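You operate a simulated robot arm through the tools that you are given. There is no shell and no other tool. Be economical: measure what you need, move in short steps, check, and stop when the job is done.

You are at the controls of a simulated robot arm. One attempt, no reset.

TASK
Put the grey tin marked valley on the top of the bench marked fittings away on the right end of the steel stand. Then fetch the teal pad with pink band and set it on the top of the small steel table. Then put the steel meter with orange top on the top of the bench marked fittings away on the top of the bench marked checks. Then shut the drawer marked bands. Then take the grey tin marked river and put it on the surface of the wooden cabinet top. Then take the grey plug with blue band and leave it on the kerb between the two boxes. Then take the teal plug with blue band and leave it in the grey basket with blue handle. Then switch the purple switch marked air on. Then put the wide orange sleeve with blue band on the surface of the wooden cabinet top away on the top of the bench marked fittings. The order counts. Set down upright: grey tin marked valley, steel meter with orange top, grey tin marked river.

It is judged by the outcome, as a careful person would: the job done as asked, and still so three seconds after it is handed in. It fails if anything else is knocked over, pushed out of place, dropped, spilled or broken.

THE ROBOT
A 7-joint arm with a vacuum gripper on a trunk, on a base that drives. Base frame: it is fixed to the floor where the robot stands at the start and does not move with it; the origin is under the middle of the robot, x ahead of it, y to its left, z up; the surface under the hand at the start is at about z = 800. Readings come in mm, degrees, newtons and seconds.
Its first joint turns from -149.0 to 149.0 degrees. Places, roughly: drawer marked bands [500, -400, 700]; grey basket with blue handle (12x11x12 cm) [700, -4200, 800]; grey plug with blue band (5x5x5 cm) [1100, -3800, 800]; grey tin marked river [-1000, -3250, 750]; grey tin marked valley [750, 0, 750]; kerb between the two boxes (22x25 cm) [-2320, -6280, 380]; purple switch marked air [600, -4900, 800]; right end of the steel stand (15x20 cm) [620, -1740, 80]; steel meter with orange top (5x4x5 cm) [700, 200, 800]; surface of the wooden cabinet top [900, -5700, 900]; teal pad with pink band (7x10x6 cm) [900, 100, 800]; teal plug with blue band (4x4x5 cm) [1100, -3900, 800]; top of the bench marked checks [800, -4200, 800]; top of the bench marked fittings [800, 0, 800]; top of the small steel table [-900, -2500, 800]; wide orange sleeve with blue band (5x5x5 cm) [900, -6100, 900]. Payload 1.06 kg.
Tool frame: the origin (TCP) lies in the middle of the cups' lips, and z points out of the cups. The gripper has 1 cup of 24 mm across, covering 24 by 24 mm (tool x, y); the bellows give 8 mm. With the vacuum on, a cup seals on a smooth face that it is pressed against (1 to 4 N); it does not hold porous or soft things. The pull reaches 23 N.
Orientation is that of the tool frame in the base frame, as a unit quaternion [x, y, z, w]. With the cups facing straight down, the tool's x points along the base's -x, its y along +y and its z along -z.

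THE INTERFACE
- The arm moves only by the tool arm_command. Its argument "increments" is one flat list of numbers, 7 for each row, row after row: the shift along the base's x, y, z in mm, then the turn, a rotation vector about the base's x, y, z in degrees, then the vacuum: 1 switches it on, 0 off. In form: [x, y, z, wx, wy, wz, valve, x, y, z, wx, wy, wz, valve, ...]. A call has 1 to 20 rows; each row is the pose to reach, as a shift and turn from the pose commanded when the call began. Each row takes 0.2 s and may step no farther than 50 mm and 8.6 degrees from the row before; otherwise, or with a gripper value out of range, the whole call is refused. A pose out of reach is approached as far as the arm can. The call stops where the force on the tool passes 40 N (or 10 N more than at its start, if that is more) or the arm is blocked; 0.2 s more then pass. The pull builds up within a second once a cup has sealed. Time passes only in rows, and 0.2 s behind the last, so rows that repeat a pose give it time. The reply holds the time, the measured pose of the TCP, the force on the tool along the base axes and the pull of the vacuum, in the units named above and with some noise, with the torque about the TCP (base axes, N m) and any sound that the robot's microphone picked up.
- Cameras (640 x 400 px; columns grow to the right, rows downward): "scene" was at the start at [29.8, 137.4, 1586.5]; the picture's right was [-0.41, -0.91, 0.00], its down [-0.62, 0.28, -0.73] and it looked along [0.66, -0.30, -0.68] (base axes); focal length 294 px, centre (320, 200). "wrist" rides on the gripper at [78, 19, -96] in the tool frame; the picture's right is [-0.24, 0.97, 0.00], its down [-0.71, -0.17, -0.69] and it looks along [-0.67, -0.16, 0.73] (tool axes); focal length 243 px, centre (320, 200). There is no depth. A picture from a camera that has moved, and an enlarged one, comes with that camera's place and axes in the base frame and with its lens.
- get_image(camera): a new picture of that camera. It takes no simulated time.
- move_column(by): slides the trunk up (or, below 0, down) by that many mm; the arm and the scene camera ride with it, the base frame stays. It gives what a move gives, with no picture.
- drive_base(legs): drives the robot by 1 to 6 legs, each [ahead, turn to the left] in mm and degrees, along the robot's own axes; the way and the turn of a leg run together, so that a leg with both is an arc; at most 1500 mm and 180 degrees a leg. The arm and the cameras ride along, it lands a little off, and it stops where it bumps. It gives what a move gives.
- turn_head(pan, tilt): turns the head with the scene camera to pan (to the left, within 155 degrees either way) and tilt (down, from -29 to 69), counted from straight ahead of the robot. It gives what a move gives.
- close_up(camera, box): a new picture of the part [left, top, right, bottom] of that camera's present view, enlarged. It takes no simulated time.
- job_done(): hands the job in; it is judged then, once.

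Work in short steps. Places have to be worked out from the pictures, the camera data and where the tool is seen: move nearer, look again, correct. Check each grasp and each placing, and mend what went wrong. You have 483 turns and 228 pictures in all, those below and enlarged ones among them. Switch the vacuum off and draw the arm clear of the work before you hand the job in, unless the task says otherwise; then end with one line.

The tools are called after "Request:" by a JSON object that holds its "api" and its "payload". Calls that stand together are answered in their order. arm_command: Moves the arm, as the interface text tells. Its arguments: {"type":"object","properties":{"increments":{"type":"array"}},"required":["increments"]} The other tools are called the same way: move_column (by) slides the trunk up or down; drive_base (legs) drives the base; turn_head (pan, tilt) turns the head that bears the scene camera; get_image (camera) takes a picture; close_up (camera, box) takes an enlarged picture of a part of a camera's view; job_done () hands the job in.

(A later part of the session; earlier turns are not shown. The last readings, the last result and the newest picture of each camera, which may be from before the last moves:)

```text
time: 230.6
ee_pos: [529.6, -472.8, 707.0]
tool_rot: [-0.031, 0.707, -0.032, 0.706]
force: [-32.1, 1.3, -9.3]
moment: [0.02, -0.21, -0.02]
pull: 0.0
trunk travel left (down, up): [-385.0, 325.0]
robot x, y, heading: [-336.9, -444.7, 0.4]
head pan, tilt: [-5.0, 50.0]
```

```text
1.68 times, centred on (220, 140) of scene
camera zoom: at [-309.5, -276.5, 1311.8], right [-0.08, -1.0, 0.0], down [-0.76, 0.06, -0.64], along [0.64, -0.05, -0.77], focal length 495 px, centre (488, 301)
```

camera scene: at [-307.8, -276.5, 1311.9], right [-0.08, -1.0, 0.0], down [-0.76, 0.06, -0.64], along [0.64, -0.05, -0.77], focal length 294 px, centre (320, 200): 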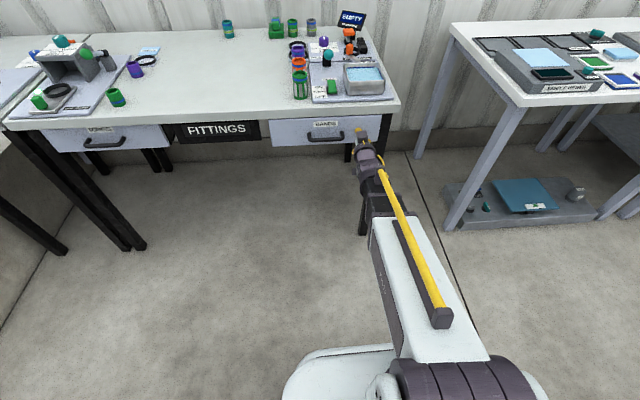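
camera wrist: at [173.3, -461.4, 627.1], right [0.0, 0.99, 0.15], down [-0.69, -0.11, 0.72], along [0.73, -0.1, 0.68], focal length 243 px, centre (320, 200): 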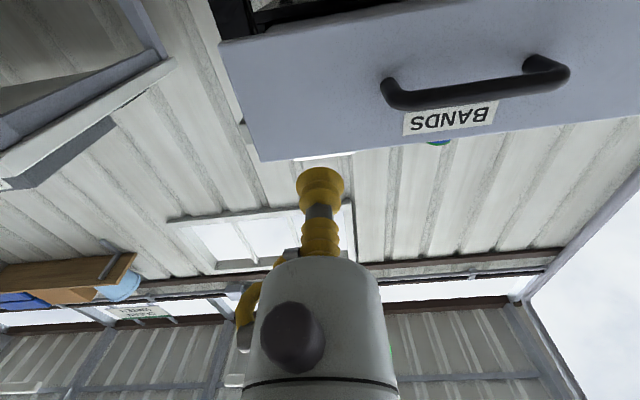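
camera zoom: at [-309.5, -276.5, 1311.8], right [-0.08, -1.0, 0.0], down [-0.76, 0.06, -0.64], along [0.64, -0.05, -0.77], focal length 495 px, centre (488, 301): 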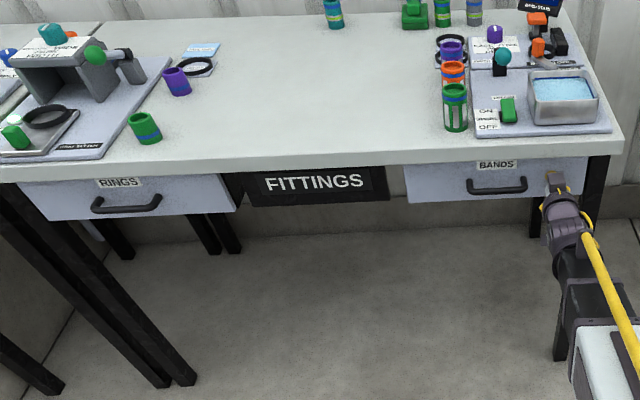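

The stop is reached at 32 N and the drawer matches the rings drawer. I draw back and verify.

Request:
{"api": "arm_command", "payload": {"increments": [-30, 0, 0, 0, 0, 0, 0, -70, 0, 0, 0, 0, 0, 0, -115, 0, 0, 0, 0, 0, 0, -155, 0, 0, 0, 0, 0, 0]}}

Request:
{"api": "drive_base", "payload": {"legs": [[-100, 0]]}}

Request:
{"api": "close_up", "payload": {"camera": "scene", "box": [30, 80, 410, 200]}}

```text
time: 231.6
ee_pos: [376.7, -470.9, 706.4]
tool_rot: [-0.031, 0.706, -0.031, 0.706]
force: [0.7, 0.5, -0.2]
moment: [-0.01, 0.03, 0.01]
pull: 0.1
trunk travel left (down, up): [-385.0, 325.0]
robot x, y, heading: [-336.9, -440.4, 0.9]
head pan, tilt: [-5.0, 50.0]
```

```text
time: 232.8
ee_pos: [275.7, -472.9, 705.8]
tool_rot: [-0.03, 0.706, -0.032, 0.706]
force: [-0.3, 0.0, 0.3]
moment: [0.0, 0.0, 0.0]
pull: 0.0
trunk travel left (down, up): [-385.0, 325.0]
robot x, y, heading: [-440.7, -440.0, 0.5]
head pan, tilt: [-5.0, 50.0]
```

```text
1.68 times, centred on (220, 140) of scene
camera zoom: at [-409.1, -277.4, 1311.9], right [-0.08, -1.0, 0.0], down [-0.76, 0.06, -0.64], along [0.64, -0.05, -0.77], focal length 495 px, centre (488, 301)
```

zoom: 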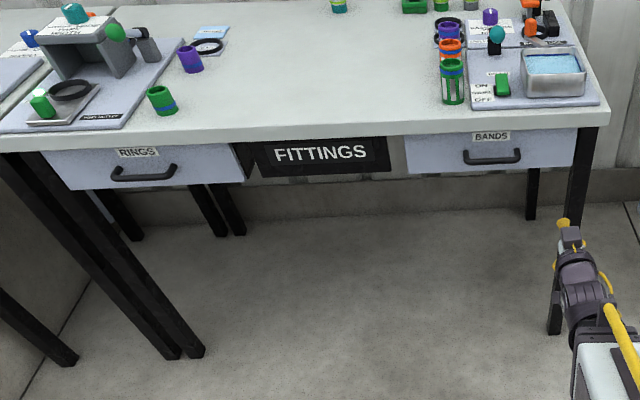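

The drawer is shut. I raise the trunk and turn the tool down again.

Request:
{"api": "move_column", "payload": {"by": 265}}

Request:
{"api": "arm_command", "payload": {"increments": [0, 0, 0, 0, 8, 0, 0, 0, 0, 0, 0, 16, 0, 0, 0, 0, 0, 0, 24, 0, 0, 0, 0, 0, 0, 32, 0, 0, 0, 0, 0, 0, 40, 0, 0, 0, 0, 0, 0, 48, 0, 0, 0, 0, 0, 0, 56, 0, 0, 0, 0, 0, 0, 64, 0, 0, 0, 0, 0, 0, 72, 0, 0, 0, 0, 0, 0, 80, 0, 0, 0, 0, 0, 0, 85, 0, 0, 0, 0, 0, 0, 90, 0, 0, 0, 0, 0, 0, 90, 0, 0]}}

Request:
{"api": "drive_base", "payload": {"legs": [[0, -73.7], [1000, 0], [0, -16.8]]}}

```text
time: 235.5
ee_pos: [276.2, -472.4, 970.0]
tool_rot: [-0.031, 0.706, -0.031, 0.707]
force: [-0.2, -0.1, 0.6]
moment: [-0.01, -0.01, -0.02]
pull: 0.0
trunk travel left (down, up): [-650.0, 60.0]
robot x, y, heading: [-443.3, -444.3, 0.2]
head pan, tilt: [-5.0, 50.0]
```

```text
time: 238.3
ee_pos: [275.6, -474.2, 971.7]
tool_rot: [-0.044, 0.989, 0.139, 0.023]
force: [0.2, -0.1, -1.1]
moment: [0.01, 0.0, 0.02]
pull: 0.1
out of reach, approached as far as the arm can: row 2, 3, 4, 5, 6, 7, 8, 9, 10, 11, 12, 13
trunk travel left (down, up): [-650.0, 60.0]
robot x, y, heading: [-438.0, -443.1, 0.6]
head pan, tilt: [-5.0, 50.0]
```

```text
time: 247.6
ee_pos: [-182.7, -2113.3, 971.0]
tool_rot: [0.671, 0.728, 0.081, 0.115]
force: [0.3, -0.1, 0.3]
moment: [-0.04, -0.02, 0.01]
pull: 0.1
trunk travel left (down, up): [-650.0, 60.0]
robot x, y, heading: [-145.0, -1400.8, -90.0]
head pan, tilt: [-5.0, 50.0]
```

The tool is left tilted about 16° sideways; I correct it while extending slightly.

Request:
{"api": "arm_command", "payload": {"increments": [0, -20, 10, 1, 8, 0, 0, 0, -40, 20, 2.1, 16, 0, 0, 0, -40, 20, 2.1, 16, 0, 0]}}

```text
time: 248.4
ee_pos: [-181.9, -2154.9, 991.4]
tool_rot: [0.671, 0.728, 0.082, 0.115]
force: [0.1, -0.5, 0.4]
moment: [0.01, 0.02, 0.01]
pull: 0.0
out of reach, approached as far as the arm can: row 1, 2, 3
trunk travel left (down, up): [-650.0, 60.0]
robot x, y, heading: [-148.7, -1400.6, -90.0]
head pan, tilt: [-5.0, 50.0]
```

A joint limit seems to be in the way. I test small rotations, first a yaw with extension.

Request:
{"api": "arm_command", "payload": {"increments": [0, 0, 0, 0, 0, 8, 0, 0, 0, 0, 0, 0, 8, 0]}}

Request:
{"api": "get_image", "payload": {"camera": "scene"}}

```text
time: 249.0
ee_pos: [-181.8, -2153.8, 990.8]
tool_rot: [0.618, 0.774, 0.09, 0.11]
force: [-0.8, -0.1, 0.1]
moment: [-0.01, 0.0, 0.02]
pull: 0.0
trunk travel left (down, up): [-650.0, 60.0]
robot x, y, heading: [-146.6, -1400.4, -89.8]
head pan, tilt: [-5.0, 50.0]
```

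```text
165 pictures are left
camera scene: at [16.9, -1429.4, 1576.9], right [-1.0, 0.09, 0.0], down [0.07, 0.76, -0.64], along [-0.06, -0.64, -0.77], focal length 294 px, centre (320, 200)
```

scene: 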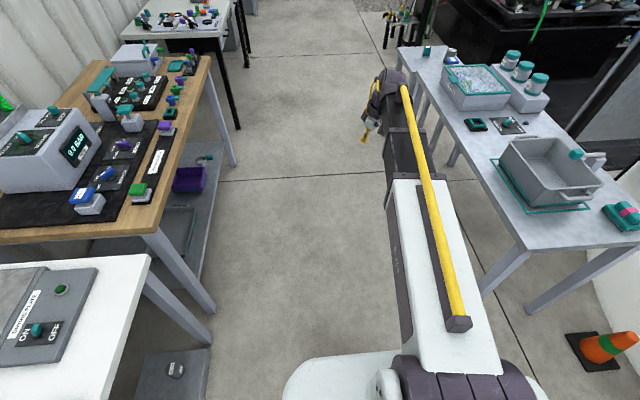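

Yaw worked. I try the tilt correction now.

Request:
{"api": "arm_command", "payload": {"increments": [0, 0, 0, 0, 5, 0, 0, 0, 0, 0, 0, 5, 0, 0]}}

Request:
{"api": "arm_command", "payload": {"increments": [0, -20, 0, 0, 0, 8, 0, 0, -40, 0, 0, 0, 16, 0, 0, -60, 0, 0, 0, 24, 0, 0, -60, 0, 0, 0, 24, 0]}}

Request:
{"api": "arm_command", "payload": {"increments": [0, 0, 0, 0, 5, 0, 0, 0, 0, 0, 0, 5, 0, 0]}}

```text
time: 249.6
ee_pos: [-181.7, -2154.6, 991.0]
tool_rot: [0.618, 0.773, 0.09, 0.11]
force: [0.6, 0.4, -0.2]
moment: [-0.01, 0.02, 0.0]
pull: 0.0
out of reach, approached as far as the arm can: row 1, 2
trunk travel left (down, up): [-650.0, 60.0]
robot x, y, heading: [-146.9, -1394.8, -90.1]
head pan, tilt: [-5.0, 50.0]
```

```text
time: 250.6
ee_pos: [-179.4, -2215.3, 992.8]
tool_rot: [0.443, 0.883, 0.118, 0.105]
force: [0.8, -0.5, 0.3]
moment: [0.0, 0.03, 0.03]
pull: 0.1
out of reach, approached as far as the arm can: row 3, 4
trunk travel left (down, up): [-650.0, 60.0]
robot x, y, heading: [-147.4, -1403.1, -89.7]
head pan, tilt: [-5.0, 50.0]
```

```text
time: 251.2
ee_pos: [-178.4, -2213.9, 992.0]
tool_rot: [0.444, 0.882, 0.117, 0.104]
force: [-0.7, -0.2, -0.6]
moment: [-0.01, 0.05, -0.01]
pull: 0.1
out of reach, approached as far as the arm can: row 1, 2
trunk travel left (down, up): [-650.0, 60.0]
robot x, y, heading: [-146.9, -1396.8, -90.0]
head pan, tilt: [-5.0, 50.0]
```

I take another route: pitch the tool up partway with the arm extended, straighten it, then pitch down.

Request:
{"api": "arm_command", "payload": {"increments": [0, 0, 0, 0, 0, -8, 0, 0, 0, 0, 0, 0, -16, 0, 0, 0, 0, 0, 0, -24, 0, 0, 0, 0, 0, 0, -30, 0, 0, 0, 0, 0, 0, -30, 0]}}

Request:
{"api": "arm_command", "payload": {"increments": [0, 0, 0, -8, 0, 0, 0, 0, 0, 0, -16, 0, 0, 0, 0, 0, 0, -24, 0, 0, 0, 0, 0, 0, -32, 0, 0, 0, 0, 0, 0, -40, 0, 0, 0, 0, 0, 0, -48, 0, 0, 0, 0, 0, 0, -56, 0, 0, 0, 0, 0, 0, -64, 0, 0, 0, 0, 0, 0, -64, 0, 0, 0]}}

```text
time: 252.4
ee_pos: [-178.7, -2212.7, 991.5]
tool_rot: [0.657, 0.737, 0.086, 0.131]
force: [0.2, 0.7, 0.4]
moment: [-0.04, 0.02, 0.0]
pull: 0.0
trunk travel left (down, up): [-650.0, 60.0]
robot x, y, heading: [-148.4, -1401.1, -89.9]
head pan, tilt: [-5.0, 50.0]
```

```text
time: 254.4
ee_pos: [-179.3, -2213.8, 992.5]
tool_rot: [0.488, 0.671, -0.318, 0.459]
force: [-0.4, -0.6, -0.4]
moment: [0.01, 0.04, 0.0]
pull: 0.0
trunk travel left (down, up): [-650.0, 60.0]
robot x, y, heading: [-146.2, -1397.5, -90.1]
head pan, tilt: [-5.0, 50.0]
```

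Now I straighten the remaining yaw error (about −19°).

Request:
{"api": "arm_command", "payload": {"increments": [0, 0, 0, 1.2, 0.6, -6.2, 0, 0, 0, 0, 2.4, 1.2, -12.5, 0, 0, 0, 0, 3.6, 1.7, -18.7, 0, 0, 0, 0, 3.6, 1.7, -18.7, 0]}}

```text
time: 255.4
ee_pos: [-189.7, -2212.4, 988.6]
tool_rot: [0.596, 0.601, -0.371, 0.382]
force: [-0.8, 0.2, -0.3]
moment: [0.0, 0.01, -0.03]
pull: 0.1
out of reach, approached as far as the arm can: row 3, 4
trunk travel left (down, up): [-650.0, 60.0]
robot x, y, heading: [-145.8, -1400.3, -90.2]
head pan, tilt: [-5.0, 50.0]
```

Orientation is right now; I pitch down in steps while moving toward the robot's centreline.

Request:
{"api": "arm_command", "payload": {"increments": [5, -8, 0, 8, 0, 0, 0, 10, -16, 0, 16, 0, 0, 0, 15, -24, 0, 24, 0, 0, 0, 20, -30, 0, 32, 0, 0, 0, 20, -30, 0, 40, 0, 0, 0, 20, -30, 0, 48, 0, 0, 0, 20, -30, 0, 56, 0, 0, 0, 20, -30, 0, 64, 0, 0, 0, 20, -30, 0, 64, 0, 0, 0]}}

```text
time: 257.4
ee_pos: [-184.6, -2239.6, 984.5]
tool_rot: [0.693, 0.707, 0.086, 0.112]
force: [0.6, 0.3, -0.3]
moment: [0.01, -0.01, 0.0]
pull: 0.1
out of reach, approached as far as the arm can: row 1, 2, 3, 4, 5, 6, 7, 8, 9
trunk travel left (down, up): [-650.0, 60.0]
robot x, y, heading: [-145.3, -1396.4, -90.2]
head pan, tilt: [-5.0, 50.0]
```

The wrist seems flipped, with the forearm roll at its limit. I pitch up, then yaw the tool through to the right side to cross the singularity the other way.

Request:
{"api": "arm_command", "payload": {"increments": [0, 0, 0, -8, 0, 0, 0, 0, 0, 0, -16, 0, 0, 0, 0, 0, 0, -24, 0, 0, 0, 0, 0, 0, -32, 0, 0, 0, 0, 0, 0, -40, 0, 0, 0, 0, 0, 0, -48, 0, 0, 0, 0, 0, 0, -56, 0, 0, 0, 0, 0, 0, -64, 0, 0, 0, 0, 0, 0, -64, 0, 0, 0]}}

Request:
{"api": "arm_command", "payload": {"increments": [0, 0, 0, 0, 0, -8, 0, 0, 0, 0, 0, 0, -16, 0, 0, 0, 0, 0, 0, -24, 0, 0, 0, 0, 0, 0, -32, 0, 0, 0, 0, 0, 0, -40, 0, 0, 0, 0, 0, 0, -48, 0, 0, 0, 0, 0, 0, -48, 0]}}

```text
time: 259.4
ee_pos: [-185.5, -2240.2, 984.8]
tool_rot: [0.528, 0.644, -0.303, 0.463]
force: [-1.2, 0.2, 0.1]
moment: [-0.03, 0.0, -0.01]
pull: 0.0
trunk travel left (down, up): [-650.0, 60.0]
robot x, y, heading: [-145.5, -1398.1, -90.1]
head pan, tilt: [-5.0, 50.0]
```

```text
time: 261.0
ee_pos: [-186.3, -2238.7, 984.5]
tool_rot: [0.613, 0.564, -0.364, 0.415]
force: [0.0, -0.9, -0.8]
moment: [0.01, -0.04, 0.02]
pull: 0.0
out of reach, approached as far as the arm can: row 3, 4, 5, 6, 7
trunk travel left (down, up): [-650.0, 60.0]
robot x, y, heading: [-147.1, -1397.9, -90.0]
head pan, tilt: [-5.0, 50.0]
```

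I pitch the tool further up, past the forearm's line, then swing it right and down.

Request:
{"api": "arm_command", "payload": {"increments": [0, 0, 0, -8, 0, 0, 0, 0, 0, 0, -16, 0, 0, 0, 0, 0, 0, -24, 0, 0, 0, 0, 0, 0, -32, 0, 0, 0, 0, 0, 0, -40, 0, 0, 0, 0, 0, 0, -48, 0, 0, 0, 0, 0, 0, -56, 0, 0, 0, 0, 0, 0, -56, 0, 0, 0]}}

Request:
{"api": "arm_command", "payload": {"increments": [0, 0, 0, 0, 0, -8, 0, 0, 0, 0, 0, 0, -16, 0, 0, 0, 0, 0, 0, -24, 0, 0, 0, 0, 0, 0, -32, 0, 0, 0, 0, 0, 0, -40, 0, 0, 0, 0, 0, 0, -48, 0, 0, 0, 0, 0, 0, -48, 0]}}

```text
time: 262.8
ee_pos: [-185.5, -2239.2, 984.1]
tool_rot: [0.346, 0.326, -0.587, 0.655]
force: [0.2, 0.5, 0.6]
moment: [0.0, 0.02, -0.02]
pull: 0.0
out of reach, approached as far as the arm can: row 2, 3
trunk travel left (down, up): [-650.0, 60.0]
robot x, y, heading: [-147.8, -1400.1, -90.0]
head pan, tilt: [-5.0, 50.0]
```

```text
time: 264.4
ee_pos: [-185.5, -2240.3, 985.2]
tool_rot: [-0.45, -0.157, 0.803, -0.359]
force: [-0.1, 0.4, 0.0]
moment: [-0.02, -0.02, 0.02]
pull: 0.1
trunk travel left (down, up): [-650.0, 60.0]
robot x, y, heading: [-146.4, -1401.6, -89.9]
head pan, tilt: [-5.0, 50.0]
```

It crossed to the right. Now I pitch it down on that side.

Request:
{"api": "arm_command", "payload": {"increments": [0, 0, 0, 5.5, -5.8, 0, 0, 0, 0, 0, 11, -11.6, 0, 0, 0, 0, 0, 16.5, -17.4, 0, 0, 0, 0, 0, 22, -23.2, 0, 0, 0, 0, 0, 27.5, -29, 0, 0, 0, 0, 0, 33, -34.8, 0, 0, 0, 0, 0, 38.5, -40.6, 0, 0, 0, 0, 0, 44, -46.4, 0, 0, 0, 0, 0, 44, -46.4, 0, 0]}}

```text
time: 266.4
ee_pos: [-185.5, -2240.7, 985.2]
tool_rot: [0.821, 0.289, -0.45, 0.202]
force: [-0.1, 0.3, -0.3]
moment: [0.01, -0.01, -0.04]
pull: 0.0
trunk travel left (down, up): [-650.0, 60.0]
robot x, y, heading: [-146.4, -1398.5, -90.1]
head pan, tilt: [-5.0, 50.0]
```

Continuing down to vertical, then I yaw back to the robot's heading.

Request:
{"api": "arm_command", "payload": {"increments": [0, 0, 0, 5.6, -5.9, 0, 0, 0, 0, 0, 11.2, -11.8, 0, 0, 0, 0, 0, 16.8, -17.7, 0, 0, 0, 0, 0, 22.4, -23.6, 0, 0, 0, 0, 0, 28, -29.5, 0, 0, 0, 0, 0, 33.6, -35.4, 0, 0, 0, 0, 0, 39, -41, 0, 0, 0, 0, 0, 40.7, -42.7, 0, 0, 0, 0, 0, 40.7, -42.7, 0, 0]}}

Request:
{"api": "arm_command", "payload": {"increments": [0, 0, 0, 0, 0, 8, 0, 0, 0, 0, 0, 0, 16, 0, 0, 0, 0, 0, 0, 24, 0, 0, 0, 0, 0, 0, 32, 0, 0, 0, 0, 0, 0, 40, 0, 0, 0, 0, 0, 0, 48, 0, 0, 0, 0, 0, 0, 51, 0, 0, 0, 0, 0, 0, 51, 0]}}

```text
time: 268.4
ee_pos: [-186.5, -2242.5, 985.1]
tool_rot: [0.934, 0.328, -0.133, -0.044]
force: [-0.3, 0.7, -0.3]
moment: [-0.02, -0.01, -0.02]
pull: 0.0
out of reach, approached as far as the arm can: row 5, 6, 7, 8, 9
trunk travel left (down, up): [-650.0, 60.0]
robot x, y, heading: [-145.0, -1399.8, -90.2]
head pan, tilt: [-5.0, 50.0]
```

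```text
time: 270.2
ee_pos: [-187.7, -2241.4, 985.5]
tool_rot: [0.728, 0.663, -0.171, -0.016]
force: [0.2, 0.7, 0.1]
moment: [0.03, 0.01, 0.05]
pull: 0.1
out of reach, approached as far as the arm can: row 4, 5, 6, 7, 8
trunk travel left (down, up): [-650.0, 60.0]
robot x, y, heading: [-146.6, -1396.6, -90.3]
head pan, tilt: [-5.0, 50.0]
```

The wrist came round the other way and hit the opposite limit. I look at the arm to find the forearm's direction.

Request:
{"api": "turn_head", "payload": {"pan": -5, "tilt": 35}}

Request:
{"api": "get_image", "payload": {"camera": "scene"}}

Request:
{"api": "get_image", "payload": {"camera": "wrist"}}

```text
time: 270.9
ee_pos: [-187.9, -2241.1, 985.3]
tool_rot: [0.728, 0.663, -0.171, -0.017]
force: [0.7, 0.1, 0.7]
moment: [0.05, 0.03, 0.01]
pull: 0.1
trunk travel left (down, up): [-650.0, 60.0]
robot x, y, heading: [-145.2, -1398.9, -90.1]
head pan, tilt: [-5.0, 35.0]
```

```text
164 pictures are left
camera scene: at [15.9, -1440.3, 1598.6], right [-1.0, 0.09, 0.0], down [0.05, 0.57, -0.82], along [-0.07, -0.82, -0.57], focal length 294 px, centre (320, 200)
```

scene: 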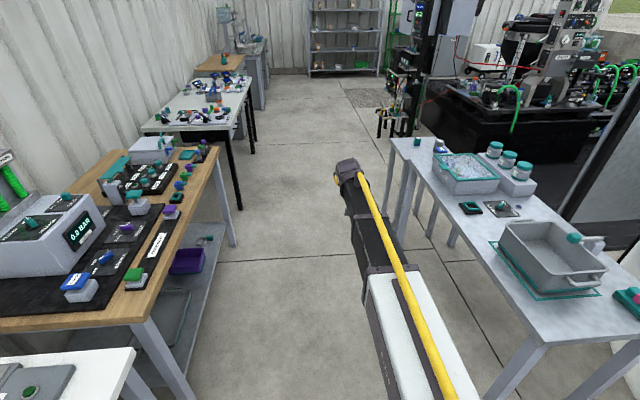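

```text
163 pictures are left
camera wrist: at [-137.8, -2148.6, 1053.8], right [0.92, -0.34, -0.19], down [-0.02, -0.53, 0.85], along [-0.39, -0.78, -0.49], focal length 243 px, centre (320, 200)
```

wrist: 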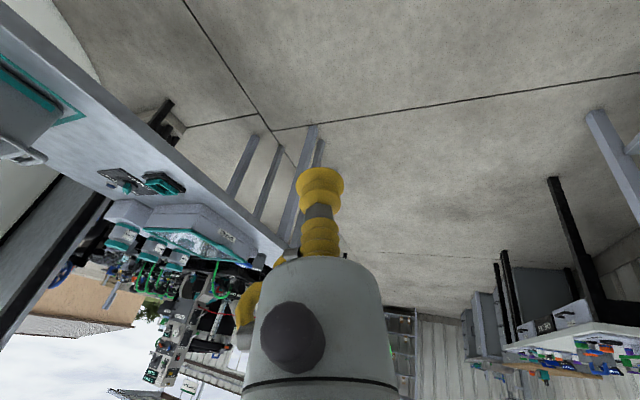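

The forearm is about horizontal with the wrist near (−147, −2211, 1126). First I point the tool right-forward, horizontal, keeping the wrist in place.

Request:
{"api": "arm_command", "payload": {"increments": [-9, -7, 16, -4.7, 6.2, 0, 0, -18, -13, 31, -9.3, 12.4, 0, 0, -26, -20, 47, -14, 18.7, 0, 0, -35, -27, 62, -18.7, 24.9, 0, 0, -44, -33, 78, -23.3, 31.1, 0, 0, -53, -40, 93, -28, 37.3, 0, 0, -61, -47, 109, -32.7, 43.6, 0, 0, -70, -53, 124, -37.3, 49.8, 0, 0, -79, -60, 140, -42, 56, 0, 0, -79, -60, 140, -42, 56, 0, 0]}}

```text
time: 273.1
ee_pos: [-265.8, -2301.7, 1126.0]
tool_rot: [-0.524, -0.476, 0.703, 0.067]
force: [-1.0, 0.4, 0.5]
moment: [0.0, 0.0, 0.03]
pull: 0.0
trunk travel left (down, up): [-650.0, 60.0]
robot x, y, heading: [-146.3, -1396.6, -89.9]
head pan, tilt: [-5.0, 35.0]
```

Exactly right-forward and horizontal. Now I swing it left across the forearm's line in large steps with the wrist kept in place.

Request:
{"api": "arm_command", "payload": {"increments": [14, -16.1, 0, 0, 0, 8.15, 0, 30.1, -30.1, 0, 0, 0, 16.3, 0, 48, -41.6, 0, 0, 0, 24.45, 0, 67.4, -50.5, 0, 0, 0, 32.6, 0, 87.8, -56.5, 0, 0, 0, 40.75, 0, 108.9, -59.6, 0, 0, 0, 48.9, 0, 130.3, -59.6, 0, 0, 0, 57.05, 0, 151.4, -56.7, 0, 0, 0, 65.2, 0, 171.8, -50.8, 0, 0, 0, 73.35, 0, 191.3, -42, 0, 0, 0, 81.5, 0, 209.2, -30.6, 0, 0, 0, 89.65, 0, 225.5, -16.6, 0, 0, 0, 97.8, 0, 239.5, -0.7, 0, 0, 0, 105.95, 0, 239.5, -0.7, 0, 0, 0, 105.95, 0]}}

```text
time: 276.1
ee_pos: [-24.9, -2300.9, 1125.5]
tool_rot: [-0.066, 0.706, -0.477, 0.52]
force: [0.0, -0.1, -0.3]
moment: [0.02, -0.01, -0.01]
pull: 0.1
out of reach, approached as far as the arm can: row 7, 8
trunk travel left (down, up): [-650.0, 60.0]
robot x, y, heading: [-149.7, -1400.4, -90.3]
head pan, tilt: [-5.0, 35.0]
```

It swung across. I now pitch down from the left side and see whether vertical is reached.

Request:
{"api": "arm_command", "payload": {"increments": [-4, 3, -21, 4.9, 6.5, 0, 0, -10, 8, -42, 9.8, 13.1, 0, 0, -20, 15, -62, 14.7, 19.6, 0, 0, -30, 22, -80, 19.6, 26.2, 0, 0, -42, 31, -97, 24.5, 32.7, 0, 0, -55, 41, -112, 29.5, 39.3, 0, 0, -70, 52, -125, 34.4, 45.8, 0, 0, -85, 63, -136, 39.3, 52.4, 0, 0, -103, 76, -145, 44.2, 58.9, 0, 0, -122, 90, -150, 49.1, 65.5, 0, 0, -122, 90, -150, 54, 72, 0, 0, -122, 90, -150, 54, 72, 0, 0]}}

```text
time: 278.7
ee_pos: [-146.6, -2210.0, 975.4]
tool_rot: [-0.094, 0.986, -0.024, 0.138]
force: [-0.1, 1.1, 0.3]
moment: [0.0, -0.01, -0.01]
pull: 0.1
out of reach, approached as far as the arm can: row 9, 10, 11, 12
trunk travel left (down, up): [-650.0, 60.0]
robot x, y, heading: [-144.6, -1398.7, -90.1]
head pan, tilt: [-5.0, 35.0]
```

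The forearm roll spun again. The sure way is to cross vertically, from bent-up to bent-down, since the roll limit blocks the spin there. First I take the tool up via the left side.

Request:
{"api": "arm_command", "payload": {"increments": [6.5, 0, 17.7, 0, -8.27, 0, 0, 13, 0, 35.4, 0, -16.5, 0, 0, 19.5, 0, 53.1, 0, -24.8, 0, 0, 26, 0, 70.8, 0, -33, 0, 0, 32.5, 0, 88.5, 0, -41.3, 0, 0, 39, 0, 106.2, 0, -49.6, 0, 0, 45.5, 0, 123.9, 0, -57.9, 0, 0, 52, 0, 141.6, 0, -66.1, 0, 0, 58.5, 0, 159.3, 0, -74.4, 0, 0, 65, 0, 177, 0, -82.7, 0, 0, 71.5, 0, 194.7, 0, -90.9, 0, 0, 78, 0, 212.4, 0, -99.2, 0, 0, 84.5, 0, 230.1, 0, -107.5, 0, 0, 91, 0, 247.8, 0, -115.7, 0, 0, 97, 0, 266, 0, -124, 0, 0, 97, 0, 266, 0, -124, 0, 0]}}

Request:
{"api": "arm_command", "payload": {"increments": [-8.8, -8.7, 0, 0, 0, -8.18, 0, -17.6, -17.4, 0, 0, 0, -16.36, 0, -26.4, -26.1, 0, 0, 0, -24.5, 0, -35.2, -34.8, 0, 0, 0, -32.7, 0, -44, -43.5, 0, 0, 0, -40.9, 0, -52.8, -52.2, 0, 0, 0, -49, 0, -61.6, -60.9, 0, 0, 0, -57.3, 0, -70.4, -69.6, 0, 0, 0, -65.4, 0, -79.2, -78.3, 0, 0, 0, -73.6, 0, -88, -87, 0, 0, 0, -81.8, 0, -97, -96, 0, 0, 0, -90, 0, -97, -96, 0, 0, 0, -90, 0]}}

```text
time: 282.1
ee_pos: [-51.4, -2211.6, 1241.8]
tool_rot: [-0.022, 0.34, -0.095, 0.935]
force: [0.5, -0.3, -0.4]
moment: [-0.01, -0.03, -0.02]
pull: 0.2
trunk travel left (down, up): [-650.0, 60.0]
robot x, y, heading: [-147.5, -1397.0, -90.0]
head pan, tilt: [-5.0, 35.0]
```

```text
time: 284.7
ee_pos: [-147.2, -2306.8, 1242.9]
tool_rot: [-0.225, -0.256, 0.729, -0.594]
force: [0.5, 0.4, -0.7]
moment: [-0.03, -0.01, 0.0]
pull: 0.2
trunk travel left (down, up): [-650.0, 60.0]
robot x, y, heading: [-147.1, -1400.5, -90.0]
head pan, tilt: [-5.0, 35.0]
```

The tool is bent up, forward. I trim azimuth and roll to be exactly in the arm's plane first.

Request:
{"api": "arm_command", "payload": {"increments": [0, 0, 0, 0, -3, 4.7, 0, 0, 0, 0, 0, -6.1, 9.4, 0, 0, 0, 0, 0, -6.1, 9.4, 0]}}

Request:
{"api": "arm_command", "payload": {"increments": [0, -15.9, -15.5, 8.5, 0, 0, 0, 0, -29.4, -33.2, 17, 0, 0, 0, 0, -40.1, -52.7, 25.5, 0, 0, 0, 0, -47.8, -73.6, 34, 0, 0, 0, 0, -52.3, -95.3, 42.5, 0, 0, 0, 0, -53.6, -117.5, 51, 0, 0, 0, 0, -51.5, -139.7, 59.5, 0, 0, 0, 0, -46.3, -161.3, 68, 0, 0, 0, 0, -37.8, -181.8, 76.5, 0, 0, 0, 0, -26.5, -200.9, 85, 0, 0, 0, 0, -12.4, -218.2, 93.5, 0, 0, 0, 0, 4.1, -233.1, 102, 0, 0, 0, 0, 22.5, -245.5, 110.5, 0, 0, 0, 0, 42.6, -254.9, 119, 0, 0, 0, 0, 63.9, -261.3, 127.5, 0, 0, 0, 0, 85.9, -264.5, 136, 0, 0, 0, 0, 96.4, -264.9, 140, 0, 0, 0, 0, 96.4, -264.9, 140, 0, 0, 0]}}

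```text
time: 285.5
ee_pos: [-147.7, -2308.0, 1241.4]
tool_rot: [0.242, 0.242, -0.664, 0.665]
force: [1.0, 0.4, 0.4]
moment: [0.02, -0.01, 0.0]
pull: 0.1
trunk travel left (down, up): [-650.0, 60.0]
robot x, y, heading: [-143.4, -1401.2, -89.8]
head pan, tilt: [-5.0, 35.0]
```

```text
time: 289.3
ee_pos: [-148.5, -2211.5, 976.9]
tool_rot: [0.707, 0.707, 0.001, 0.001]
force: [-0.5, -0.8, -0.6]
moment: [-0.02, 0.02, 0.0]
pull: 0.1
trunk travel left (down, up): [-650.0, 60.0]
robot x, y, heading: [-142.0, -1398.8, -90.1]
head pan, tilt: [-5.0, 35.0]
```

The wrist is back to normal, tool straight down. I raise a bit and drive on to the far end of the small table for the river tin.

Request:
{"api": "arm_command", "payload": {"increments": [0, 40, 30, 0, 0, 0, 0, 0, 80, 60, 0, 0, 0, 0]}}

Request:
{"api": "drive_base", "payload": {"legs": [[1500, 0], [340, 0]]}}

Request:
{"api": "turn_head", "payload": {"pan": -75, "tilt": 40}}

Request:
{"api": "get_image", "payload": {"camera": "scene"}}

```text
time: 289.9
ee_pos: [-146.7, -2132.0, 1036.9]
tool_rot: [0.707, 0.707, 0.0, 0.001]
force: [0.4, 0.0, -0.5]
moment: [0.01, 0.01, -0.02]
pull: 0.2
trunk travel left (down, up): [-650.0, 60.0]
robot x, y, heading: [-146.4, -1396.4, -90.2]
head pan, tilt: [-5.0, 35.0]
```

```text
time: 299.2
ee_pos: [-151.6, -3981.6, 1036.9]
tool_rot: [0.708, 0.707, 0.001, 0.001]
force: [-0.4, -0.4, -0.1]
moment: [0.02, 0.0, 0.0]
pull: 0.1
trunk travel left (down, up): [-650.0, 60.0]
robot x, y, heading: [-149.1, -3247.4, -90.1]
head pan, tilt: [-5.0, 35.0]
```

```text
time: 300.6
ee_pos: [-151.4, -3982.2, 1037.6]
tool_rot: [0.708, 0.707, 0.001, 0.0]
force: [0.1, 0.1, 0.4]
moment: [-0.02, 0.01, 0.01]
pull: 0.1
trunk travel left (down, up): [-650.0, 60.0]
robot x, y, heading: [-154.5, -3247.4, -90.1]
head pan, tilt: [-75.0, 40.0]
```

```text
162 pictures are left
camera scene: at [-63.2, -3222.7, 1591.1], right [-0.26, 0.97, 0.0], down [0.62, 0.17, -0.77], along [-0.74, -0.2, -0.64], focal length 294 px, centre (320, 200)
```

scene: 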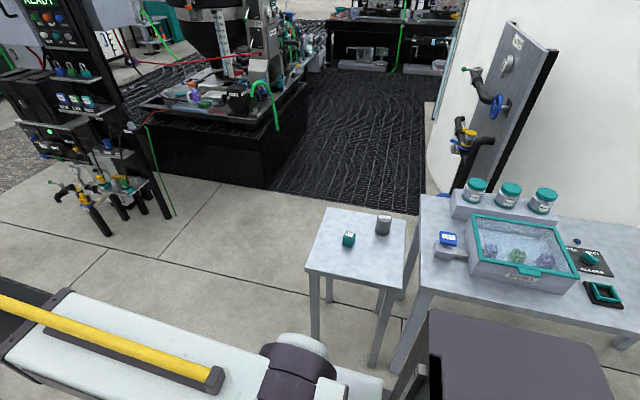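

A small side table holds the grey tin. I zoom in to confirm the mark.

Request:
{"api": "close_up", "payload": {"camera": "scene", "box": [300, 195, 460, 295]}}

```text
4.00 times, centred on (380, 245) of scene
camera zoom: at [-63.2, -3222.7, 1591.1], right [-0.26, 0.97, 0.0], down [0.62, 0.17, -0.77], along [-0.74, -0.2, -0.64], focal length 1175 px, centre (80, 20)
```

zoom: 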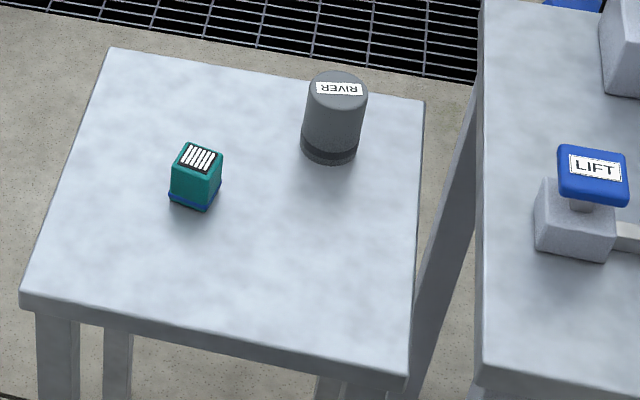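

Marked river, confirmed. I turn to face it.

Request:
{"api": "drive_base", "payload": {"legs": [[0, -90]]}}

Request:
{"api": "get_image", "payload": {"camera": "wrist"}}

```text
time: 304.9
ee_pos: [-886.7, -3232.8, 1036.9]
tool_rot: [1.0, -0.011, 0.0, 0.001]
force: [0.2, -0.4, 0.1]
moment: [-0.01, 0.01, -0.03]
pull: 0.1
trunk travel left (down, up): [-650.0, 60.0]
robot x, y, heading: [-148.1, -3247.4, 178.6]
head pan, tilt: [-75.0, 40.0]
```

```text
160 pictures are left
camera wrist: at [-806.3, -3253.1, 1133.1], right [-0.26, -0.97, 0.0], down [-0.7, 0.19, 0.68], along [-0.66, 0.17, -0.73], focal length 243 px, centre (320, 200)
```

wrist: 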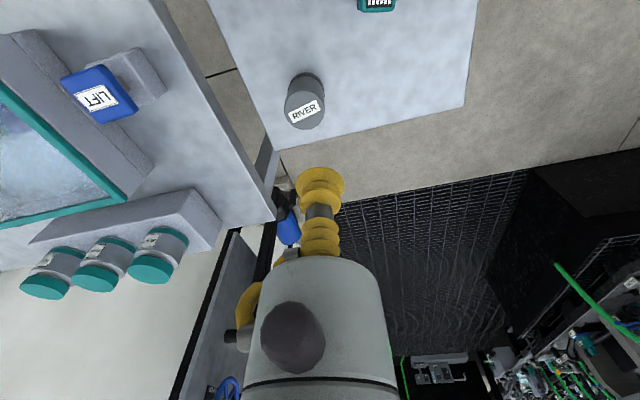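

The lid is at about (−925, −3201, 820). I hover above it.

Request:
{"api": "arm_command", "payload": {"increments": [-10, 8, -45, 0, 0, 0, 0, -20, 16, -90, 0, 0, 0, 0, -30, 24, -135, 0, 0, 0, 0, -38, 32, -170, 0, 0, 0, 0, -38, 32, -170, 0, 0, 0, 0]}}

Request:
{"api": "get_image", "payload": {"camera": "wrist"}}

```text
time: 306.1
ee_pos: [-924.7, -3197.5, 865.7]
tool_rot: [1.0, -0.01, 0.0, 0.001]
force: [0.8, -0.2, 0.0]
moment: [0.02, 0.0, 0.0]
pull: 0.0
trunk travel left (down, up): [-650.0, 60.0]
robot x, y, heading: [-149.9, -3248.8, 178.7]
head pan, tilt: [-75.0, 40.0]
```

```text
159 pictures are left
camera wrist: at [-846.6, -3219.2, 962.2], right [-0.26, -0.97, 0.0], down [-0.7, 0.19, 0.68], along [-0.66, 0.17, -0.73], focal length 243 px, centre (320, 200)
```

wrist: 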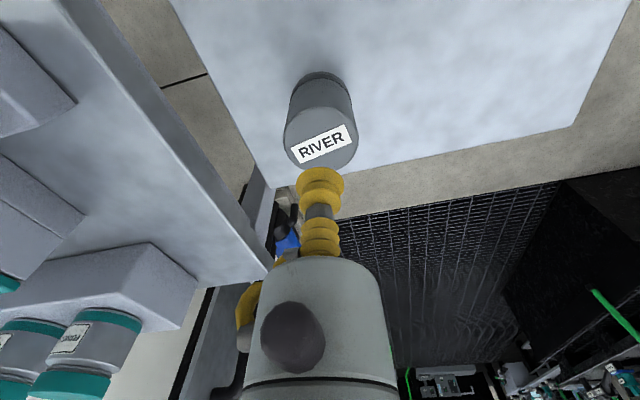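

Centred. I go down in steps with the vacuum on.

Request:
{"api": "arm_command", "payload": {"increments": [0, 0, -25, 0, 0, 0, 1, 0, 0, -38, 0, 0, 0, 1, 0, 0, -43, 0, 0, 0, 1, 0, 0, -46, 0, 0, 0, 1, 0, 0, -46, 0, 0, 0, 1]}}

```text
time: 307.3
ee_pos: [-923.3, -3199.2, 821.2]
tool_rot: [1.0, -0.011, 0.0, 0.001]
force: [1.0, -0.1, -0.3]
moment: [0.01, -0.02, -0.03]
pull: 0.1
trunk travel left (down, up): [-650.0, 60.0]
robot x, y, heading: [-148.4, -3245.0, 178.6]
head pan, tilt: [-75.0, 40.0]
```

Request:
{"api": "arm_command", "payload": {"increments": [0, 0, -3, 0, 0, 0, 1, 0, 0, -5, 0, 0, 0, 1, 0, 0, -5, 0, 0, 0, 1]}}

Request:
{"api": "arm_command", "payload": {"increments": [0, 0, -1, 0, 0, 0, 1, 0, 0, -2, 0, 0, 0, 1, 0, 0, -2, 0, 0, 0, 1]}}

```text
time: 308.1
ee_pos: [-924.0, -3199.8, 814.9]
tool_rot: [1.0, -0.011, 0.0, 0.001]
force: [0.1, -0.2, 0.5]
moment: [0.0, -0.03, 0.02]
pull: 0.0
trunk travel left (down, up): [-650.0, 60.0]
robot x, y, heading: [-148.5, -3246.5, 178.8]
head pan, tilt: [-75.0, 40.0]
```

```text
time: 308.9
ee_pos: [-923.3, -3199.3, 814.0]
tool_rot: [1.0, -0.01, -0.001, 0.0]
force: [0.6, -0.1, 0.5]
moment: [0.01, 0.01, -0.03]
pull: 0.1
trunk travel left (down, up): [-650.0, 60.0]
robot x, y, heading: [-151.6, -3248.1, 179.0]
head pan, tilt: [-75.0, 40.0]
```

Request:
{"api": "arm_command", "payload": {"increments": [0, 0, -2, 0, 0, 0, 1, 0, 0, -4, 0, 0, 0, 1, 0, 0, -4, 0, 0, 0, 1]}}

Request:
{"api": "arm_command", "payload": {"increments": [0, 0, -1, 0, 0, 0, 1, 0, 0, -2, 0, 0, 0, 1, 0, 0, -2, 0, 0, 0, 1]}}

```text
time: 309.7
ee_pos: [-922.2, -3199.8, 810.6]
tool_rot: [1.0, -0.011, 0.0, 0.001]
force: [-0.3, 0.6, 0.2]
moment: [0.0, -0.03, 0.01]
pull: 0.0
trunk travel left (down, up): [-650.0, 60.0]
robot x, y, heading: [-149.7, -3248.3, 178.7]
head pan, tilt: [-75.0, 40.0]
```

```text
time: 310.5
ee_pos: [-923.9, -3199.9, 809.5]
tool_rot: [1.0, -0.011, 0.0, 0.001]
force: [-0.3, 0.1, -0.1]
moment: [-0.01, -0.07, 0.02]
pull: 0.1
trunk travel left (down, up): [-650.0, 60.0]
robot x, y, heading: [-151.2, -3247.7, 178.7]
head pan, tilt: [-75.0, 40.0]
```

The lid is lower than judged; a look tells how far.

Request:
{"api": "close_up", "payload": {"camera": "wrist", "box": [240, 80, 400, 220]}}

```text
2.86 times, centred on (320, 150) of wrist
camera zoom: at [-844.8, -3221.1, 904.3], right [-0.26, -0.97, 0.0], down [-0.7, 0.19, 0.68], along [-0.66, 0.17, -0.73], focal length 693 px, centre (320, 343)
```

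zoom: 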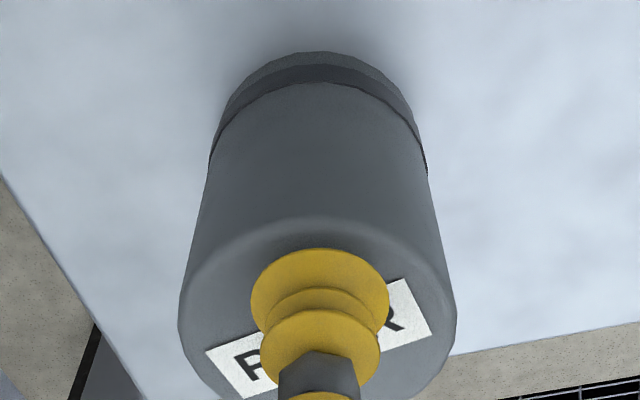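

Very close now; on with small steps.

Request:
{"api": "arm_command", "payload": {"increments": [0, 0, -2, 0, 0, 0, 1, 0, 0, -4, 0, 0, 0, 1, 0, 0, -4, 0, 0, 0, 1, 0, 0, -4, 0, 0, 0, 1]}}

Request:
{"api": "arm_command", "payload": {"increments": [0, 0, -1, 0, 0, 0, 1, 0, 0, -2, 0, 0, 0, 1, 0, 0, -2, 0, 0, 0, 1]}}

```text
time: 311.5
ee_pos: [-922.4, -3200.4, 803.9]
tool_rot: [1.0, -0.011, -0.001, 0.001]
force: [0.4, 0.2, -0.3]
moment: [0.0, -0.03, 0.01]
pull: 0.1
trunk travel left (down, up): [-650.0, 60.0]
robot x, y, heading: [-149.2, -3249.0, 178.8]
head pan, tilt: [-75.0, 40.0]
```

```text
time: 312.3
ee_pos: [-923.5, -3199.2, 802.5]
tool_rot: [1.0, -0.01, 0.0, 0.0]
force: [0.1, -0.1, 0.5]
moment: [0.01, 0.02, -0.01]
pull: 0.0
trunk travel left (down, up): [-650.0, 60.0]
robot x, y, heading: [-155.5, -3245.2, 178.7]
head pan, tilt: [-75.0, 40.0]
```

Request:
{"api": "arm_command", "payload": {"increments": [0, 0, -3, 0, 0, 0, 1, 0, 0, -6, 0, 0, 0, 1, 0, 0, -6, 0, 0, 0, 1]}}

Request:
{"api": "arm_command", "payload": {"increments": [0, 0, -2, 0, 0, 0, 1, 0, 0, -3, 0, 0, 0, 1, 0, 0, -3, 0, 0, 0, 1]}}

```text
time: 313.1
ee_pos: [-921.5, -3198.6, 796.1]
tool_rot: [1.0, -0.01, -0.001, 0.001]
force: [5.0, 1.1, 14.7]
moment: [0.14, 0.22, -0.02]
pull: 22.7
trunk travel left (down, up): [-650.0, 60.0]
robot x, y, heading: [-151.8, -3245.3, 178.8]
head pan, tilt: [-75.0, 40.0]
```

```text
time: 313.9
ee_pos: [-922.2, -3199.0, 793.2]
tool_rot: [1.0, -0.01, 0.0, 0.001]
force: [4.3, 2.1, 14.8]
moment: [0.09, 0.25, -0.07]
pull: 22.6
trunk travel left (down, up): [-650.0, 60.0]
robot x, y, heading: [-149.6, -3250.5, 178.6]
head pan, tilt: [-75.0, 40.0]
```

Sealed. I lift and check.

Request:
{"api": "arm_command", "payload": {"increments": [0, 0, 10, 0, 0, 0, 1, 0, 0, 40, 0, 0, 0, 1, 0, 0, 85, 0, 0, 0, 1, 0, 0, 130, 0, 0, 0, 1, 0, 0, 175, 0, 0, 0, 1, 0, 0, 220, 0, 0, 0, 1, 0, 0, 260, 0, 0, 0, 1, 0, 0, 260, 0, 0, 0, 1]}}

Request:
{"api": "get_image", "payload": {"camera": "wrist"}}

```text
time: 315.7
ee_pos: [-923.6, -3201.3, 1052.1]
tool_rot: [1.0, -0.01, 0.0, 0.001]
force: [-0.1, 0.7, -1.5]
moment: [-0.04, -0.01, 0.0]
pull: 22.9
trunk travel left (down, up): [-650.0, 60.0]
robot x, y, heading: [-150.9, -3247.4, 178.8]
head pan, tilt: [-75.0, 40.0]
```

```text
157 pictures are left
camera wrist: at [-844.9, -3221.9, 1148.9], right [-0.26, -0.97, 0.0], down [-0.7, 0.19, 0.68], along [-0.66, 0.17, -0.73], focal length 243 px, centre (320, 200)
```

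wrist: 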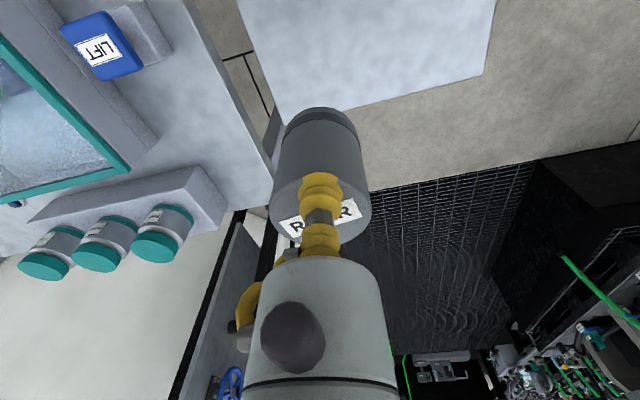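

Held. I retract, turn left and drive toward the wooden cabinet.

Request:
{"api": "arm_command", "payload": {"increments": [45, 0, 0, 0, 0, 0, 1, 90, -20, 0, 0, 0, 0, 1, 90, -45, 0, 0, 0, 0, 1]}}

Request:
{"api": "drive_base", "payload": {"legs": [[0, 91.2]]}}

Request:
{"api": "turn_head", "payload": {"pan": 30, "tilt": 25}}

Request:
{"api": "get_image", "payload": {"camera": "scene"}}

```text
time: 316.5
ee_pos: [-832.8, -3244.9, 1052.0]
tool_rot: [1.0, -0.01, 0.0, 0.001]
force: [0.6, 0.3, -1.9]
moment: [0.0, 0.0, 0.0]
pull: 23.0
trunk travel left (down, up): [-650.0, 60.0]
robot x, y, heading: [-146.4, -3250.3, 179.0]
head pan, tilt: [-75.0, 40.0]
```

```text
time: 320.9
ee_pos: [-110.7, -3927.1, 1053.2]
tool_rot: [0.693, 0.721, 0.0, 0.0]
force: [0.6, 0.3, -2.2]
moment: [-0.01, 0.02, 0.04]
pull: 22.7
trunk travel left (down, up): [-650.0, 60.0]
robot x, y, heading: [-148.9, -3246.4, -88.0]
head pan, tilt: [-75.0, 40.0]
```

```text
time: 322.7
ee_pos: [-111.7, -3926.4, 1052.3]
tool_rot: [0.693, 0.721, 0.001, 0.001]
force: [-0.4, -0.5, -1.2]
moment: [0.05, 0.03, 0.0]
pull: 22.8
trunk travel left (down, up): [-650.0, 60.0]
robot x, y, heading: [-150.2, -3251.7, -87.6]
head pan, tilt: [30.0, 25.0]
```

```text
156 pictures are left
camera scene: at [66.1, -3271.6, 1614.4], right [-0.85, -0.53, 0.0], down [-0.23, 0.36, -0.91], along [0.48, -0.77, -0.42], focal length 294 px, centre (320, 200)
```

scene: 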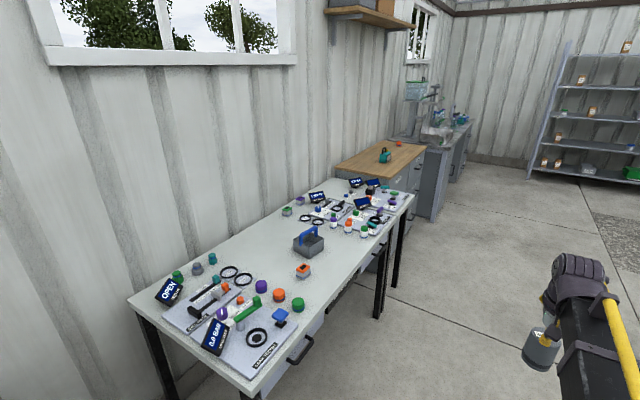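

I trim the heading and drive on to y≈−5600.

Request:
{"api": "drive_base", "payload": {"legs": [[0, -2.3], [1500, 0], [850, 0]]}}

Request:
{"api": "turn_head", "payload": {"pan": 75, "tilt": 35}}

Request:
{"api": "get_image", "payload": {"camera": "scene"}}

```text
time: 334.5
ee_pos: [-192.8, -6247.6, 1051.4]
tool_rot: [0.716, 0.698, 0.001, 0.0]
force: [-0.1, -0.1, -1.4]
moment: [0.01, -0.02, 0.02]
pull: 23.2
trunk travel left (down, up): [-650.0, 60.0]
robot x, y, heading: [-185.1, -5567.2, -91.4]
head pan, tilt: [30.0, 25.0]
```

```text
time: 335.6
ee_pos: [-191.4, -6247.7, 1050.4]
tool_rot: [0.716, 0.698, 0.001, 0.0]
force: [-0.2, -0.2, -1.1]
moment: [0.01, -0.04, 0.04]
pull: 22.8
trunk travel left (down, up): [-650.0, 60.0]
robot x, y, heading: [-188.9, -5566.6, -91.6]
head pan, tilt: [75.0, 35.0]
```

```text
155 pictures are left
camera scene: at [69.1, -5548.2, 1598.7], right [-0.28, -0.96, 0.0], down [-0.55, 0.16, -0.82], along [0.79, -0.23, -0.57], focal length 294 px, centre (320, 200)
```

scene: 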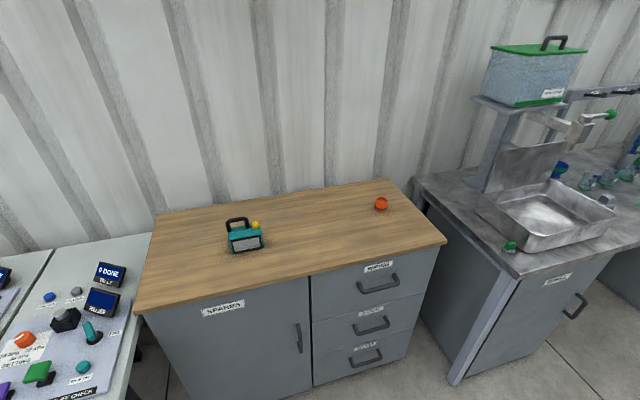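

The cabinet top spans x 668–1100, y −6181…−5204, z≈900; I'll set the tin near (800, −5780). I raise a bit, advance, and turn to face it.

Request:
{"api": "arm_command", "payload": {"increments": [0, 0, 40, 0, 0, 0, 1, 0, 0, 60, 0, 0, 0, 1]}}

Request:
{"api": "drive_base", "payload": {"legs": [[205, 0], [0, 91.5], [180, 0]]}}

Request:
{"api": "get_image", "payload": {"camera": "wrist"}}

```text
time: 336.2
ee_pos: [-192.3, -6248.1, 1111.2]
tool_rot: [0.716, 0.698, 0.001, 0.0]
force: [0.2, 0.6, -1.3]
moment: [0.01, -0.01, 0.04]
pull: 23.0
trunk travel left (down, up): [-650.0, 60.0]
robot x, y, heading: [-184.1, -5567.6, -91.6]
head pan, tilt: [75.0, 35.0]
```

```text
time: 342.8
ee_pos: [674.3, -5762.1, 1110.0]
tool_rot: [0.004, 1.0, 0.0, 0.001]
force: [0.2, 0.3, 0.7]
moment: [-0.01, -0.03, 0.04]
pull: 0.0
trunk travel left (down, up): [-650.0, 60.0]
robot x, y, heading: [-10.5, -5766.1, -0.2]
head pan, tilt: [75.0, 35.0]
```

```text
154 pictures are left
camera wrist: at [596.1, -5743.3, 1206.4], right [0.24, 0.97, 0.0], down [0.71, -0.18, 0.68], along [0.66, -0.17, -0.73], focal length 243 px, centre (320, 200)
```

wrist: 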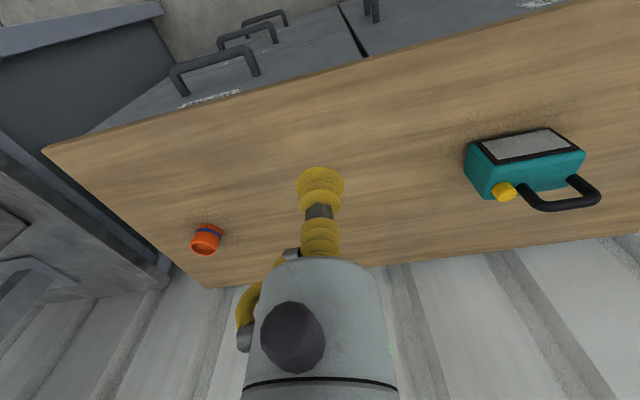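

The pull is gone: the tin was lost during the drive. I look for it on the floor.

Request:
{"api": "turn_head", "payload": {"pan": -40, "tilt": 50}}

Request:
{"api": "get_image", "payload": {"camera": "scene"}}

Request:
{"api": "turn_head", "payload": {"pan": -100, "tilt": 45}}

Request:
{"api": "get_image", "payload": {"camera": "scene"}}

```text
time: 344.7
ee_pos: [673.9, -5762.1, 1110.4]
tool_rot: [0.005, 1.0, 0.0, 0.0]
force: [0.1, 0.2, 0.8]
moment: [-0.01, -0.02, 0.01]
pull: 0.1
trunk travel left (down, up): [-650.0, 60.0]
robot x, y, heading: [-9.3, -5769.7, -0.4]
head pan, tilt: [-40.0, 50.0]
```

```text
153 pictures are left
camera scene: at [4.9, -5646.1, 1576.9], right [-0.65, -0.76, 0.0], down [-0.58, 0.5, -0.64], along [0.49, -0.42, -0.77], focal length 294 px, centre (320, 200)
```

scene: 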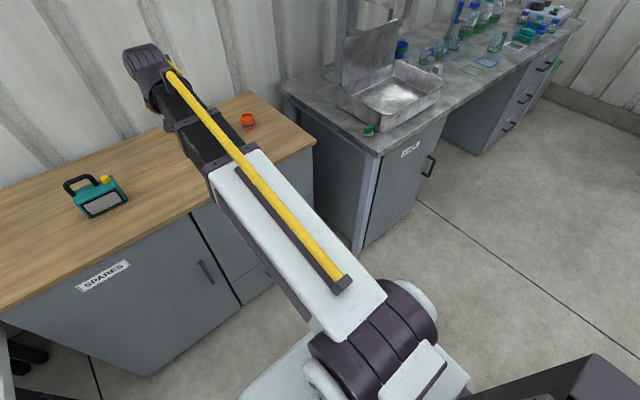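

```text
time: 346.0
ee_pos: [673.8, -5760.9, 1110.9]
tool_rot: [0.004, 1.0, 0.001, 0.001]
force: [-0.7, -0.2, 0.1]
moment: [-0.01, 0.01, 0.01]
pull: 0.0
trunk travel left (down, up): [-650.0, 60.0]
robot x, y, heading: [-7.8, -5767.0, -0.3]
head pan, tilt: [-100.0, 45.0]
```

```text
152 pictures are left
camera scene: at [-68.4, -5676.2, 1583.8], right [-0.98, 0.18, 0.0], down [0.13, 0.7, -0.71], along [-0.13, -0.7, -0.71], focal length 294 px, centre (320, 200)
```

scene: 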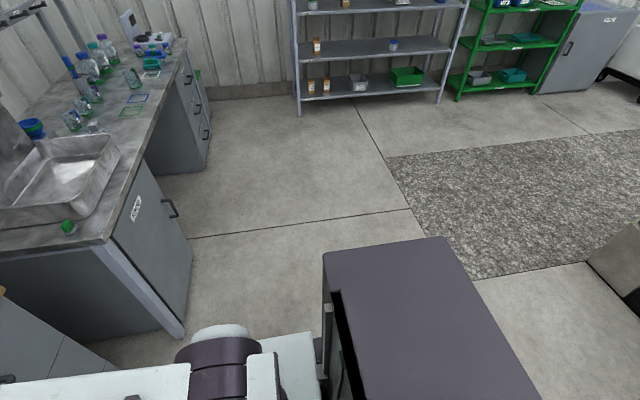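

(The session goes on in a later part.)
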